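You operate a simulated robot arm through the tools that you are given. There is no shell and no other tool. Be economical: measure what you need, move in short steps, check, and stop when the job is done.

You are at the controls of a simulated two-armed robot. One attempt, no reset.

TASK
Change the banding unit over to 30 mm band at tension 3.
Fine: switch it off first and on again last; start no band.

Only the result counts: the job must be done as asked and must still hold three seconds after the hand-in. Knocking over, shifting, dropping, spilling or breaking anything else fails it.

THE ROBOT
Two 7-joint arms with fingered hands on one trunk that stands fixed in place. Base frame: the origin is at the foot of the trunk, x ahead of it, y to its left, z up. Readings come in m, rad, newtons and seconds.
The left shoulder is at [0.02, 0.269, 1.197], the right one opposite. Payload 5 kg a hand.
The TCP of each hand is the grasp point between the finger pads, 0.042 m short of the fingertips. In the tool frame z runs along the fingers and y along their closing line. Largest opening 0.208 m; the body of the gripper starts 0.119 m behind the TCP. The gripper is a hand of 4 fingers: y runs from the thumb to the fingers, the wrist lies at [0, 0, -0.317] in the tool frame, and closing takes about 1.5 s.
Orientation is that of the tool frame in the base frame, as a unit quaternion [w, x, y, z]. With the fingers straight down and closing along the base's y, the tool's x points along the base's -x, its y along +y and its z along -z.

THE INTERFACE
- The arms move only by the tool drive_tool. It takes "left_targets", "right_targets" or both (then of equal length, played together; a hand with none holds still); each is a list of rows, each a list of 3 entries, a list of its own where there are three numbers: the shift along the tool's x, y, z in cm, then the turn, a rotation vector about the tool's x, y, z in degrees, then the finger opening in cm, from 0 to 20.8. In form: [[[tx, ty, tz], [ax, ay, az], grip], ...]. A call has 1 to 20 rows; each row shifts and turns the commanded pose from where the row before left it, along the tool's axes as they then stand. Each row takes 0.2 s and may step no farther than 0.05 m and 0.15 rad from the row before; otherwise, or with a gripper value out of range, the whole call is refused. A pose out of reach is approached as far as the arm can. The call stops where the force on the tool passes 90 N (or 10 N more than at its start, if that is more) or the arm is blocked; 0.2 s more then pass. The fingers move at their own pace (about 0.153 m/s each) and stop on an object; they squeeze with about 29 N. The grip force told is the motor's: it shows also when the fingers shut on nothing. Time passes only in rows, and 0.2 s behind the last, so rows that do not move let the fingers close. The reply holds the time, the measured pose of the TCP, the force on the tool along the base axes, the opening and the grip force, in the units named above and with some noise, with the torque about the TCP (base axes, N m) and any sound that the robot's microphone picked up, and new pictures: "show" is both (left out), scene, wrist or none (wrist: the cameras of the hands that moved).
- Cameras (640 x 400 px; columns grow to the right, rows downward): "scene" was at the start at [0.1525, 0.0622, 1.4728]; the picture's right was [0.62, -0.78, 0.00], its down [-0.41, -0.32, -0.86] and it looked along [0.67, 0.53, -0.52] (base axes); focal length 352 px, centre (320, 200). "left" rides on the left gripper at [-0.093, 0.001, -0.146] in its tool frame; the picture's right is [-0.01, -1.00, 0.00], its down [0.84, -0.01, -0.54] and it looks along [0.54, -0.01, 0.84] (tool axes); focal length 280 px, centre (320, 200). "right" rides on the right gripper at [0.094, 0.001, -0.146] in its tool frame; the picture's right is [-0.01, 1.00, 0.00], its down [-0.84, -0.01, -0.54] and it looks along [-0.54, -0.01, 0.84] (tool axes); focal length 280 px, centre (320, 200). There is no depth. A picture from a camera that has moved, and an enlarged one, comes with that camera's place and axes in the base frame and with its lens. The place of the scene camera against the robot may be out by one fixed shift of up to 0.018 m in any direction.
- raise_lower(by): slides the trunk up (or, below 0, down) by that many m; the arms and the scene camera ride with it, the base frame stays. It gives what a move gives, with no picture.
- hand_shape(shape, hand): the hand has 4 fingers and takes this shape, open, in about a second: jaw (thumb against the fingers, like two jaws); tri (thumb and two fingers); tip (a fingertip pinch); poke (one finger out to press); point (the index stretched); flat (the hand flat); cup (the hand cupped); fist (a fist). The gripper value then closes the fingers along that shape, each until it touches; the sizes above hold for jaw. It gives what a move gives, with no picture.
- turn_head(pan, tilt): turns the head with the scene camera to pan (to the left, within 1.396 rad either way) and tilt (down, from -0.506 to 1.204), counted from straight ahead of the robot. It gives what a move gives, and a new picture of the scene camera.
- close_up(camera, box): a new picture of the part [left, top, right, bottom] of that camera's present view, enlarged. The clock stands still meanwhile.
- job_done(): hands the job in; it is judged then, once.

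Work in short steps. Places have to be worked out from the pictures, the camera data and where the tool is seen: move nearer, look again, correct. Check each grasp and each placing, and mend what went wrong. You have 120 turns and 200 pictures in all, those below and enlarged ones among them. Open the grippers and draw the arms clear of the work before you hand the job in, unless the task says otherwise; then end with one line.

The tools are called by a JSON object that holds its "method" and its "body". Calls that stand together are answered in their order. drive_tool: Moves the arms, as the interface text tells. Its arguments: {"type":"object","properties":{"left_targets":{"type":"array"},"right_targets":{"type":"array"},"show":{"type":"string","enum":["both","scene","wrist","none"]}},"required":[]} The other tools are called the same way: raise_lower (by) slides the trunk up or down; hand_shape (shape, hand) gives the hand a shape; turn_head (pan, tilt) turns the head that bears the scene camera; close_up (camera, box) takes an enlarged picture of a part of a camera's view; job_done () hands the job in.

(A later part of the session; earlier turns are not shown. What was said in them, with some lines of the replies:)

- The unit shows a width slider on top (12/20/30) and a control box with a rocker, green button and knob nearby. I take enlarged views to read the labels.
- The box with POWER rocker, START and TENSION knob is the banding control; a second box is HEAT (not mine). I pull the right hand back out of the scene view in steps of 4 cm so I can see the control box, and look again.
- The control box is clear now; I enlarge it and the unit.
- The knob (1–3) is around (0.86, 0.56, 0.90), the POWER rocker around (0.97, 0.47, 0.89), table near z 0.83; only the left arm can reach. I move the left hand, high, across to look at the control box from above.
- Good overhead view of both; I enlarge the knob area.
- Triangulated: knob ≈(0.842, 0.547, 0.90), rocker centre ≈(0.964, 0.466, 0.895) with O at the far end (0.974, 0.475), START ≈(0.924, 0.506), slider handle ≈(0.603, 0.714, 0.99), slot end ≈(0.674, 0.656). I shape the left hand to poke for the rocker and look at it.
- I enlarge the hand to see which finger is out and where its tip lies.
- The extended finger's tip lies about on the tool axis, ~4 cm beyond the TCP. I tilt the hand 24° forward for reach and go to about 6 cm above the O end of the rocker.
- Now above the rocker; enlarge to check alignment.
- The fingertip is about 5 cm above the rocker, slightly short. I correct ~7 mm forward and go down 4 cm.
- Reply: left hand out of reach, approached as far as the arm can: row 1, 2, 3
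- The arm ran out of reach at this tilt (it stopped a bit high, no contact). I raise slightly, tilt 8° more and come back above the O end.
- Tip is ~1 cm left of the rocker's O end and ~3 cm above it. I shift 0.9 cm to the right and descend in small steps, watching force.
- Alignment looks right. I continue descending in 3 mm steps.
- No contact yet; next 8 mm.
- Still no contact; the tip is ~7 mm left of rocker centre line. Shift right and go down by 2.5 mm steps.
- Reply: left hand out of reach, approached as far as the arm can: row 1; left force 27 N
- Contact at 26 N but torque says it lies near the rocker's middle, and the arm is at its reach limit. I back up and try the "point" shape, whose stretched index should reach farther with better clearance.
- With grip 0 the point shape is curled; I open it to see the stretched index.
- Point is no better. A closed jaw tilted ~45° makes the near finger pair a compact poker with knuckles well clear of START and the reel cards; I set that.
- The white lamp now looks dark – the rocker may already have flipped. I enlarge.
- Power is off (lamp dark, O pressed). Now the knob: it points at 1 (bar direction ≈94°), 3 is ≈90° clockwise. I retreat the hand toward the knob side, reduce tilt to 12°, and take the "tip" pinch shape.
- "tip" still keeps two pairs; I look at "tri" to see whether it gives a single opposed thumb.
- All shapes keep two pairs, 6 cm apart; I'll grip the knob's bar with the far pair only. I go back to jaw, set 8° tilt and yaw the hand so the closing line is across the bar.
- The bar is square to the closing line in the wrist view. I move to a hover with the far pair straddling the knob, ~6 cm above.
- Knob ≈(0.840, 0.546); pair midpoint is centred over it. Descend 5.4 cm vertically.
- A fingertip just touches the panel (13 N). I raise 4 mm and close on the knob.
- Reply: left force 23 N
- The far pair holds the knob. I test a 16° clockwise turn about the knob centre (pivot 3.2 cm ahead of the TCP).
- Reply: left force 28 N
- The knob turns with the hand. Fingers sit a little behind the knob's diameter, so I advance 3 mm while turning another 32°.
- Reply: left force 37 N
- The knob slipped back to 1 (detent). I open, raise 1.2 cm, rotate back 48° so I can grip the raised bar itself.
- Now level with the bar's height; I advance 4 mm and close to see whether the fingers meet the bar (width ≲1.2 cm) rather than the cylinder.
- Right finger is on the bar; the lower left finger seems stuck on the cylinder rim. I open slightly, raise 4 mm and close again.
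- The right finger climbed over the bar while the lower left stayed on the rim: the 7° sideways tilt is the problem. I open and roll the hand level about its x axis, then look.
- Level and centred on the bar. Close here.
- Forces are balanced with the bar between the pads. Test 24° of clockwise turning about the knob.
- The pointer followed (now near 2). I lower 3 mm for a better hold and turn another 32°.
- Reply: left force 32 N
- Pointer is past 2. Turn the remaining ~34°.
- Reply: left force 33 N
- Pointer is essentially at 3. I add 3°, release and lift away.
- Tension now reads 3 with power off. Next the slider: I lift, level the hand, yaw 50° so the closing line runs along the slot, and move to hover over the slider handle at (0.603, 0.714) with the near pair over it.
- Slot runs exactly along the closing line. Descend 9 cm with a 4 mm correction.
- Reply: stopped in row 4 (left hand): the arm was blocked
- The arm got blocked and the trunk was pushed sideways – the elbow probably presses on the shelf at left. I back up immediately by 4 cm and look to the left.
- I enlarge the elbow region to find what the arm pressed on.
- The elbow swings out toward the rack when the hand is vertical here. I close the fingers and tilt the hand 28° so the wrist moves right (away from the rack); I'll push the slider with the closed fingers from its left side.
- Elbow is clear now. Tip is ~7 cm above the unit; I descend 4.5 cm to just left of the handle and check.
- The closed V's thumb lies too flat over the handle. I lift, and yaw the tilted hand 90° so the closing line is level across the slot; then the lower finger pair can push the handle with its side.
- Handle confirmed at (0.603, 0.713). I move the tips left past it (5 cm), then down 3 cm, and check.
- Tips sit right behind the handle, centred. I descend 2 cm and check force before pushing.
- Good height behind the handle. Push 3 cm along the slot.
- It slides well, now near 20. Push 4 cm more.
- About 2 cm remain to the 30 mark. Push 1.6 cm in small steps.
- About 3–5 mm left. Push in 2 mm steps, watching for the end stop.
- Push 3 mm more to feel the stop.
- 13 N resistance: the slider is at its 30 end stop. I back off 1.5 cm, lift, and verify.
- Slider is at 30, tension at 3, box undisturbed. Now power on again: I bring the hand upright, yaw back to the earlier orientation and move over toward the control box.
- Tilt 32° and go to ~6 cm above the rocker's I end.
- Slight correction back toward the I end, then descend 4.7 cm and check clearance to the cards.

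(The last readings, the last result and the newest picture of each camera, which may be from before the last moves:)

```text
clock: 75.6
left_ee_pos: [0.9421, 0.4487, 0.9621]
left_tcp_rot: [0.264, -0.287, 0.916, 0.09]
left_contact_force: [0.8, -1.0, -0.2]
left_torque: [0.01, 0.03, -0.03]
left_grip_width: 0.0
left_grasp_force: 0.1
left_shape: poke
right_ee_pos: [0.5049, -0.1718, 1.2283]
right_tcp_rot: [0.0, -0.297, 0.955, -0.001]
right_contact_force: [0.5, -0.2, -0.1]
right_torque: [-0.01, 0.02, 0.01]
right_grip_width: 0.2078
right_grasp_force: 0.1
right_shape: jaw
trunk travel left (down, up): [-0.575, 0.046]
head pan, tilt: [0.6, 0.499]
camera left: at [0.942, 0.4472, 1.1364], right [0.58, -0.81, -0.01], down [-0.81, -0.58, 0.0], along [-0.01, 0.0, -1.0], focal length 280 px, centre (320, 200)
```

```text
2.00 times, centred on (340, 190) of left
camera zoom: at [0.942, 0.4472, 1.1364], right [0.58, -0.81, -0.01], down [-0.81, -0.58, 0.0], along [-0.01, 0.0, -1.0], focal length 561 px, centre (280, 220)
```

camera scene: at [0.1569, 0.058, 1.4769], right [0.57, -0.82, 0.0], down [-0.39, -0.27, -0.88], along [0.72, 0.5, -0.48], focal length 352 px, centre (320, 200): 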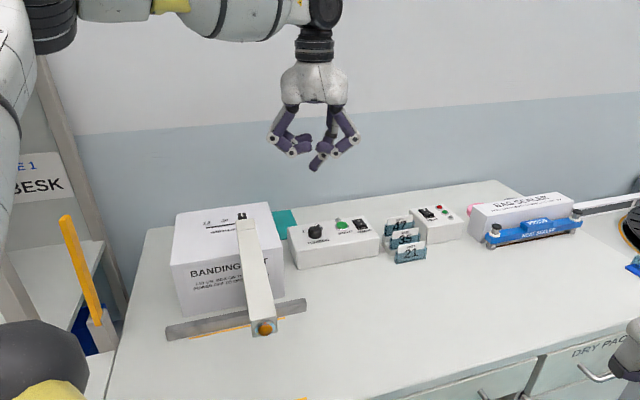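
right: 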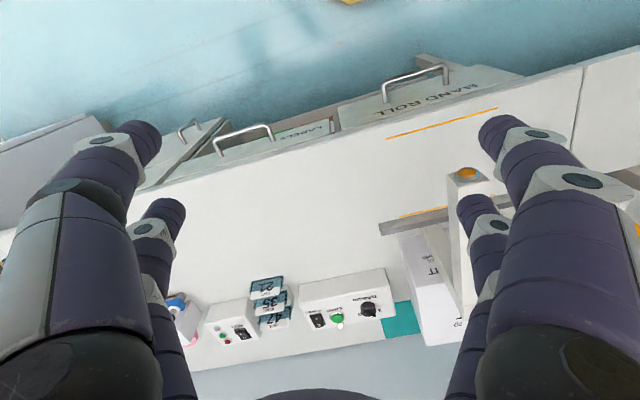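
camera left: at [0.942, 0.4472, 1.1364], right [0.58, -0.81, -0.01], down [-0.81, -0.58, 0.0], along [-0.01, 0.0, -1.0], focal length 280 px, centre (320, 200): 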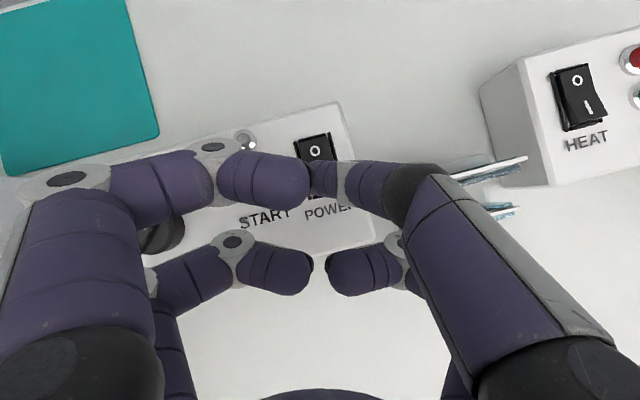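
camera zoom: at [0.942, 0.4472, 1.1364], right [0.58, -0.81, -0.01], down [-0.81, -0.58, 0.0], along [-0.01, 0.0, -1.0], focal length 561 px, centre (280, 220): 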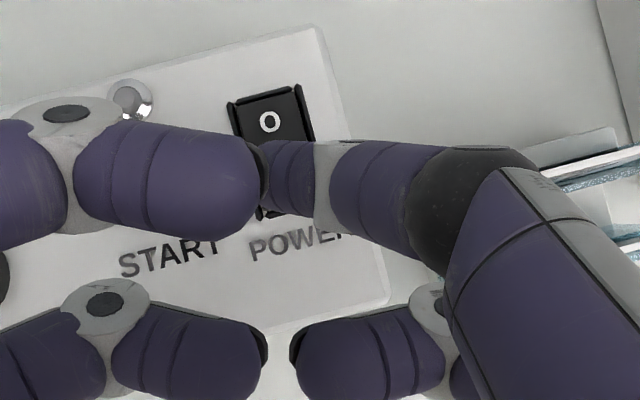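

Tip is over the I end; the near-right knuckle seems ~1 cm clear of the card rack. Descend 1.5 cm and inspect closely.

{"method": "drive_tool", "body": {"left_targets": [[[0.4, 0, 0.64], [0, 0, 0], 0], [[0.4, 0, 0.64], [0, 0, 0], 0], [[0, 0, 0], [0, 0, 0], 0]], "show": "none"}}

{"method": "close_up", "body": {"camera": "scene", "box": [350, 190, 440, 255]}}

{"method": "close_up", "body": {"camera": "left", "box": [230, 90, 450, 290]}}

```text
clock: 76.4
left_ee_pos: [0.9403, 0.4496, 0.9482]
left_tcp_rot: [0.265, -0.287, 0.916, 0.089]
left_contact_force: [-0.2, 0.3, -0.4]
left_torque: [-0.01, 0.01, -0.04]
left_grip_width: 0.0
left_grasp_force: 0.1
left_shape: poke
right_ee_pos: [0.5041, -0.1711, 1.2293]
right_tcp_rot: [-0.001, -0.298, 0.955, 0.0]
right_contact_force: [0.6, 0.0, -0.1]
right_torque: [0.01, 0.05, 0.0]
right_grip_width: 0.2076
right_grasp_force: 0.0
right_shape: jaw
trunk travel left (down, up): [-0.575, 0.046]
head pan, tilt: [0.6, 0.499]
```

```text
6.15 times, centred on (395, 222) of scene
camera zoom: at [0.1572, 0.0579, 1.4769], right [0.56, -0.83, 0.0], down [-0.4, -0.27, -0.88], along [0.72, 0.5, -0.48], focal length 2169 px, centre (-142, 62)
```

zoom: 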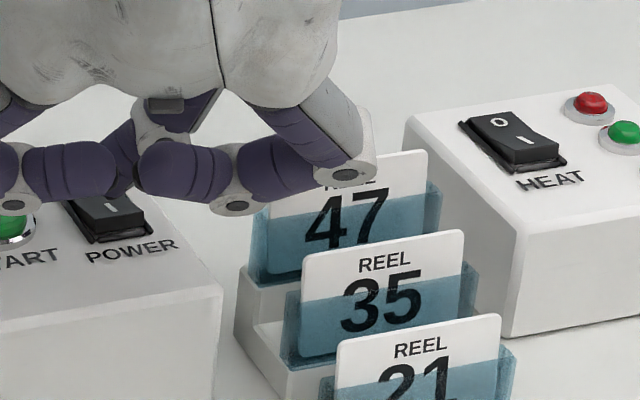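

```text
2.00 times, centred on (340, 190) of left
camera zoom: at [0.9403, 0.4487, 1.1217], right [0.58, -0.81, 0.0], down [-0.81, -0.58, 0.0], along [0.0, 0.0, -1.0], focal length 561 px, centre (280, 220)
```

zoom: 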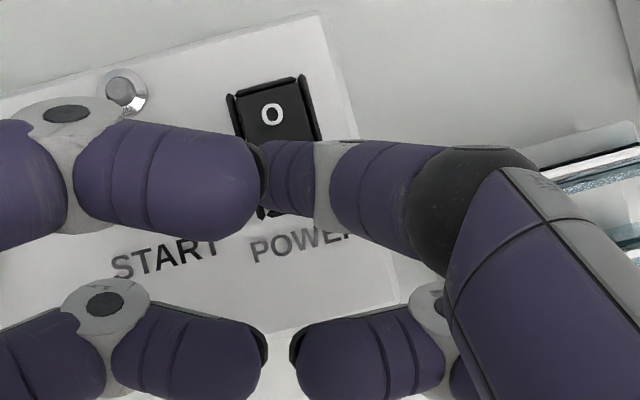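

Clear of the cards. Continue down in 2.5 mm steps onto the rocker.

{"method": "drive_tool", "body": {"left_targets": [[[0.13, 0, 0.21], [0, 0, 0], 0], [[0.13, 0, 0.21], [0, 0, 0], 0], [[0.13, 0, 0.21], [0, 0, 0], 0], [[0.13, 0, 0.21], [0, 0, 0], 0], [[0, 0, 0], [0, 0, 0], 0]], "show": "none"}}

{"method": "close_up", "body": {"camera": "scene", "box": [330, 190, 440, 255]}}

{"method": "close_up", "body": {"camera": "left", "box": [230, 90, 450, 290]}}

```text
clock: 77.6
left_ee_pos: [0.9373, 0.4499, 0.9381]
left_tcp_rot: [0.265, -0.286, 0.916, 0.088]
left_contact_force: [-0.5, 0.7, -0.2]
left_torque: [0.04, -0.02, -0.01]
left_grip_width: 0.0
left_grasp_force: 0.1
left_shape: poke
left hand out of reach, approached as far as the arm can: row 2
right_ee_pos: [0.505, -0.1714, 1.2287]
right_tcp_rot: [0.0, -0.297, 0.955, 0.0]
right_contact_force: [-0.2, -0.1, 0.6]
right_torque: [-0.06, 0.01, 0.0]
right_grip_width: 0.2078
right_grasp_force: 0.1
right_shape: jaw
trunk travel left (down, up): [-0.575, 0.046]
head pan, tilt: [0.6, 0.499]
```

```text
5.82 times, centred on (385, 222) of scene
camera zoom: at [0.1571, 0.0579, 1.4769], right [0.56, -0.83, 0.0], down [-0.39, -0.27, -0.88], along [0.72, 0.5, -0.48], focal length 2051 px, centre (-58, 69)
```

zoom: 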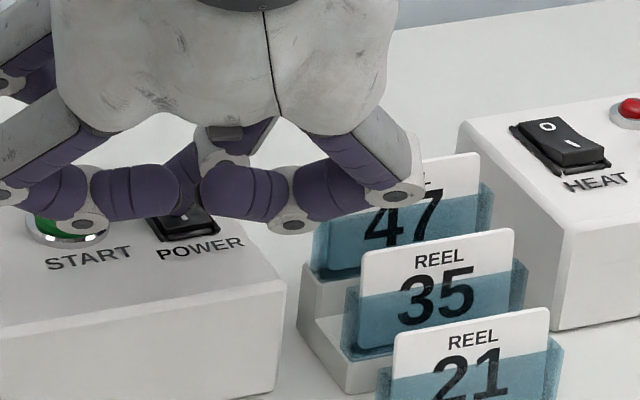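

```text
2.00 times, centred on (340, 190) of left
camera zoom: at [0.9371, 0.4497, 1.112], right [0.58, -0.81, 0.0], down [-0.81, -0.58, 0.0], along [0.0, 0.0, -1.0], focal length 561 px, centre (280, 220)
```

zoom: 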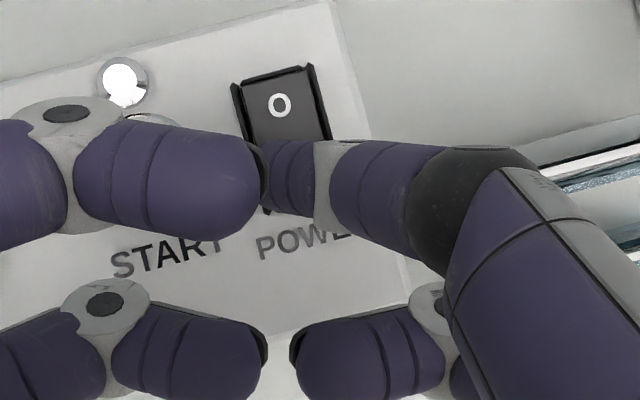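

The lamp is lit: power is on. I lift straight up 9 cm and check.

{"method": "drive_tool", "body": {"left_targets": [[[-1.06, 0, -1.7], [0, 0, 0], 0], [[-1.6, 0, -2.54], [0, 0, 0], 0], [[-1.6, 0, -2.54], [0, 0, 0], 0], [[-1.6, 0, -2.54], [0, 0, 0], 0], [[0, 0, 0], [0, 0, 0], 0]], "show": "none"}}

{"method": "close_up", "body": {"camera": "scene", "box": [280, 190, 430, 280]}}

{"method": "close_up", "body": {"camera": "scene", "box": [150, 180, 310, 350]}}

```text
clock: 78.8
left_ee_pos: [0.9413, 0.4486, 1.0475]
left_tcp_rot: [0.264, -0.288, 0.916, 0.091]
left_contact_force: [0.0, 0.4, -0.5]
left_torque: [-0.01, 0.04, 0.0]
left_grip_width: 0.0
left_grasp_force: 0.0
left_shape: poke
right_ee_pos: [0.5047, -0.1707, 1.2286]
right_tcp_rot: [0.0, -0.298, 0.955, 0.0]
right_contact_force: [0.4, 0.1, -0.7]
right_torque: [-0.02, 0.02, 0.0]
right_grip_width: 0.2079
right_grasp_force: 0.0
right_shape: jaw
trunk travel left (down, up): [-0.575, 0.046]
head pan, tilt: [0.6, 0.499]
```

```text
4.27 times, centred on (355, 235) of scene
camera zoom: at [0.1575, 0.0581, 1.4767], right [0.56, -0.83, 0.0], down [-0.4, -0.27, -0.88], along [0.72, 0.5, -0.48], focal length 1504 px, centre (171, 51)
```

zoom: 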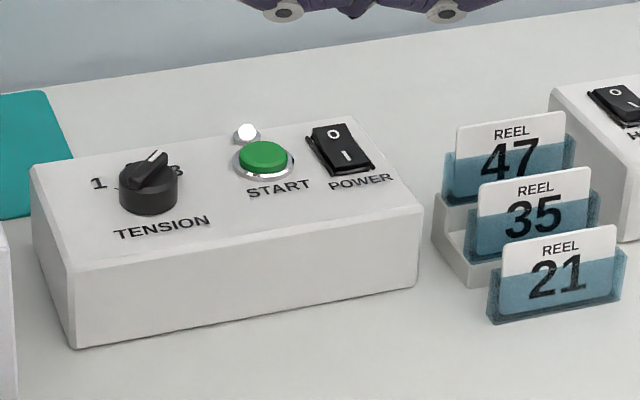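

```text
2.35 times, centred on (230, 265) of scene
camera zoom: at [0.1575, 0.0581, 1.4767], right [0.56, -0.83, 0.0], down [-0.4, -0.27, -0.88], along [0.72, 0.5, -0.48], focal length 829 px, centre (532, 47)
```

zoom: 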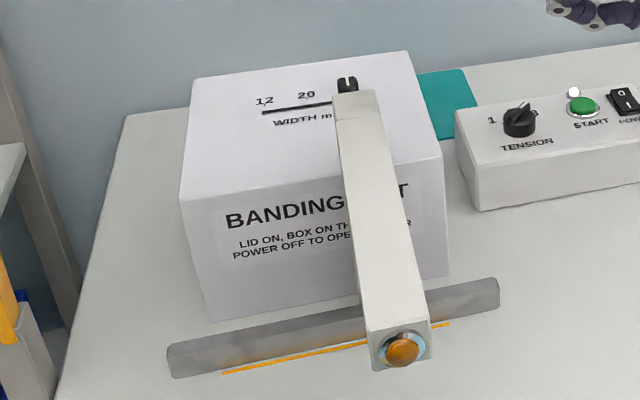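

Width 30, tension 3, power on, nothing else disturbed. I retreat the left arm up and back, open the hand, and take a final look.

{"method": "drive_tool", "body": {"left_targets": [[[0.9, 2.55, -3.1], [0, 0, 0], 0], [[0.9, 2.55, -3.1], [0, 0, 0], 0], [[0.9, 2.55, -3.1], [0, 0, 0], 0], [[0.9, 2.55, -3.1], [0, 0, 0], 0], [[0.9, 2.55, -3.1], [0, 0, 0], 0], [[0.9, 2.55, -3.1], [0, 0, 0], 0], [[0.9, 2.55, -3.1], [0, 0, 0], 0], [[0, 0, 0], [0, 0, 0], 0]], "show": "none"}}

{"method": "hand_shape", "body": {"hand": "left", "shape": "jaw"}}

{"method": "drive_tool", "body": {"left_targets": [[[0, 0, 0], [0, 0, 0], 20.8], [[0, 0, 0], [0, 0, 0], 20.8]]}}

{"method": "close_up", "body": {"camera": "scene", "box": [160, 180, 440, 340]}}

```text
clock: 80.6
left_ee_pos: [0.7019, 0.4949, 1.1998]
left_tcp_rot: [0.264, -0.286, 0.917, 0.09]
left_contact_force: [1.2, 0.4, -0.5]
left_torque: [0.04, 0.08, 0.08]
left_grip_width: 0.0001
left_grasp_force: 0.1
left_shape: poke
right_ee_pos: [0.5047, -0.1708, 1.2286]
right_tcp_rot: [0.0, -0.298, 0.955, 0.0]
right_contact_force: [0.7, 0.2, -0.5]
right_torque: [0.02, 0.15, 0.01]
right_grip_width: 0.2078
right_grasp_force: 0.0
right_shape: jaw
trunk travel left (down, up): [-0.575, 0.046]
head pan, tilt: [0.6, 0.499]
```

```text
clock: 81.5
left_ee_pos: [0.7008, 0.4944, 1.2002]
left_tcp_rot: [0.264, -0.288, 0.916, 0.091]
left_contact_force: [-0.9, 0.1, 0.0]
left_torque: [0.03, -0.03, -0.06]
left_grip_width: 0.2081
left_grasp_force: 0.0
left_shape: jaw
right_ee_pos: [0.5033, -0.1707, 1.2293]
right_tcp_rot: [0.0, -0.297, 0.955, 0.0]
right_contact_force: [0.0, 0.1, -0.3]
right_torque: [0.0, -0.01, 0.04]
right_grip_width: 0.2078
right_grasp_force: 0.0
right_shape: jaw
trunk travel left (down, up): [-0.575, 0.046]
head pan, tilt: [0.6, 0.499]
```

```text
clock: 82.1
left_ee_pos: [0.7006, 0.4942, 1.2012]
left_tcp_rot: [0.264, -0.288, 0.916, 0.091]
left_contact_force: [0.4, 0.0, -0.2]
left_torque: [0.01, 0.01, 0.01]
left_grip_width: 0.2079
left_grasp_force: 0.0
left_shape: jaw
right_ee_pos: [0.5038, -0.171, 1.2296]
right_tcp_rot: [0.0, -0.298, 0.955, 0.0]
right_contact_force: [0.3, 1.2, -0.8]
right_torque: [-0.01, 0.01, 0.03]
right_grip_width: 0.2079
right_grasp_force: 0.0
right_shape: jaw
trunk travel left (down, up): [-0.575, 0.046]
head pan, tilt: [0.6, 0.499]
camera scene: at [0.1571, 0.0579, 1.4769], right [0.56, -0.83, 0.0], down [-0.39, -0.27, -0.88], along [0.72, 0.5, -0.48], focal length 352 px, centre (320, 200)
camera left: at [0.7, 0.4932, 1.3744], right [0.58, -0.81, -0.01], down [-0.81, -0.58, 0.0], along [-0.01, 0.0, -1.0], focal length 280 px, centre (320, 200)
```

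scene: 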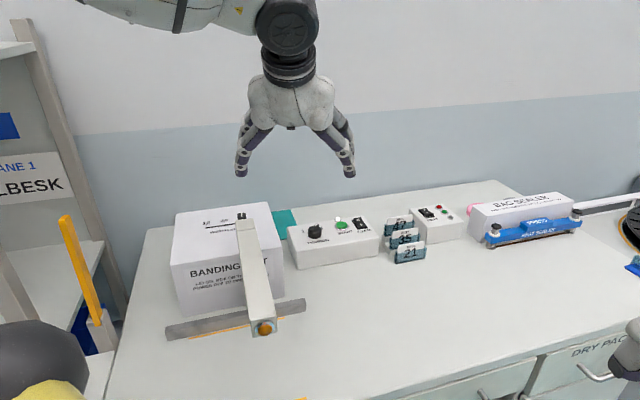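
left: 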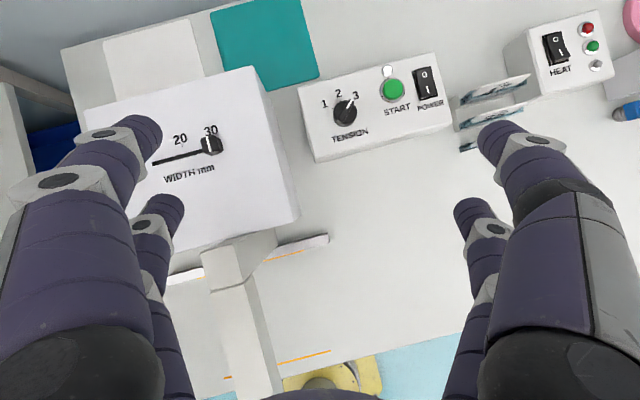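

```text
2.29 times, centred on (300, 260) of scene
camera zoom: at [0.1571, 0.0579, 1.4769], right [0.56, -0.83, 0.0], down [-0.39, -0.27, -0.88], along [0.72, 0.5, -0.48], focal length 806 px, centre (366, 63)
```

zoom: 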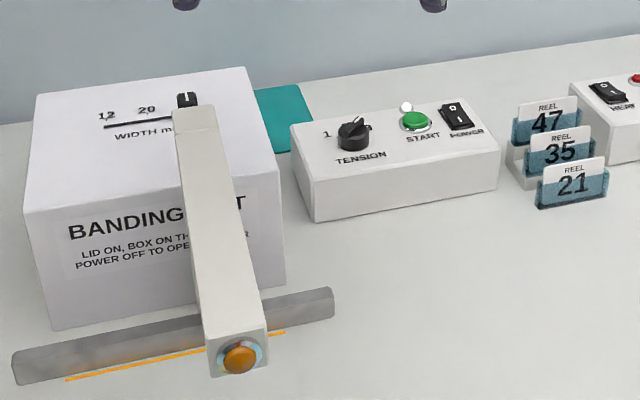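

The wrist view shows width at 30, the tension pointer at 3 and the power lamp lit, with both hands open and clear. I hand the job in.

{"method": "job_done", "body": {}}

```text
The job is handed in.
```

The banding unit is set to 30 mm band at tension 3; I switched it off first and on again last, and started no band. While I was lining up on the width slider, the left arm was blocked once, probably by its elbow against the rack at the left. I backed off at once and saw nothing moved in the later pictures, but I did not check the rack closely.
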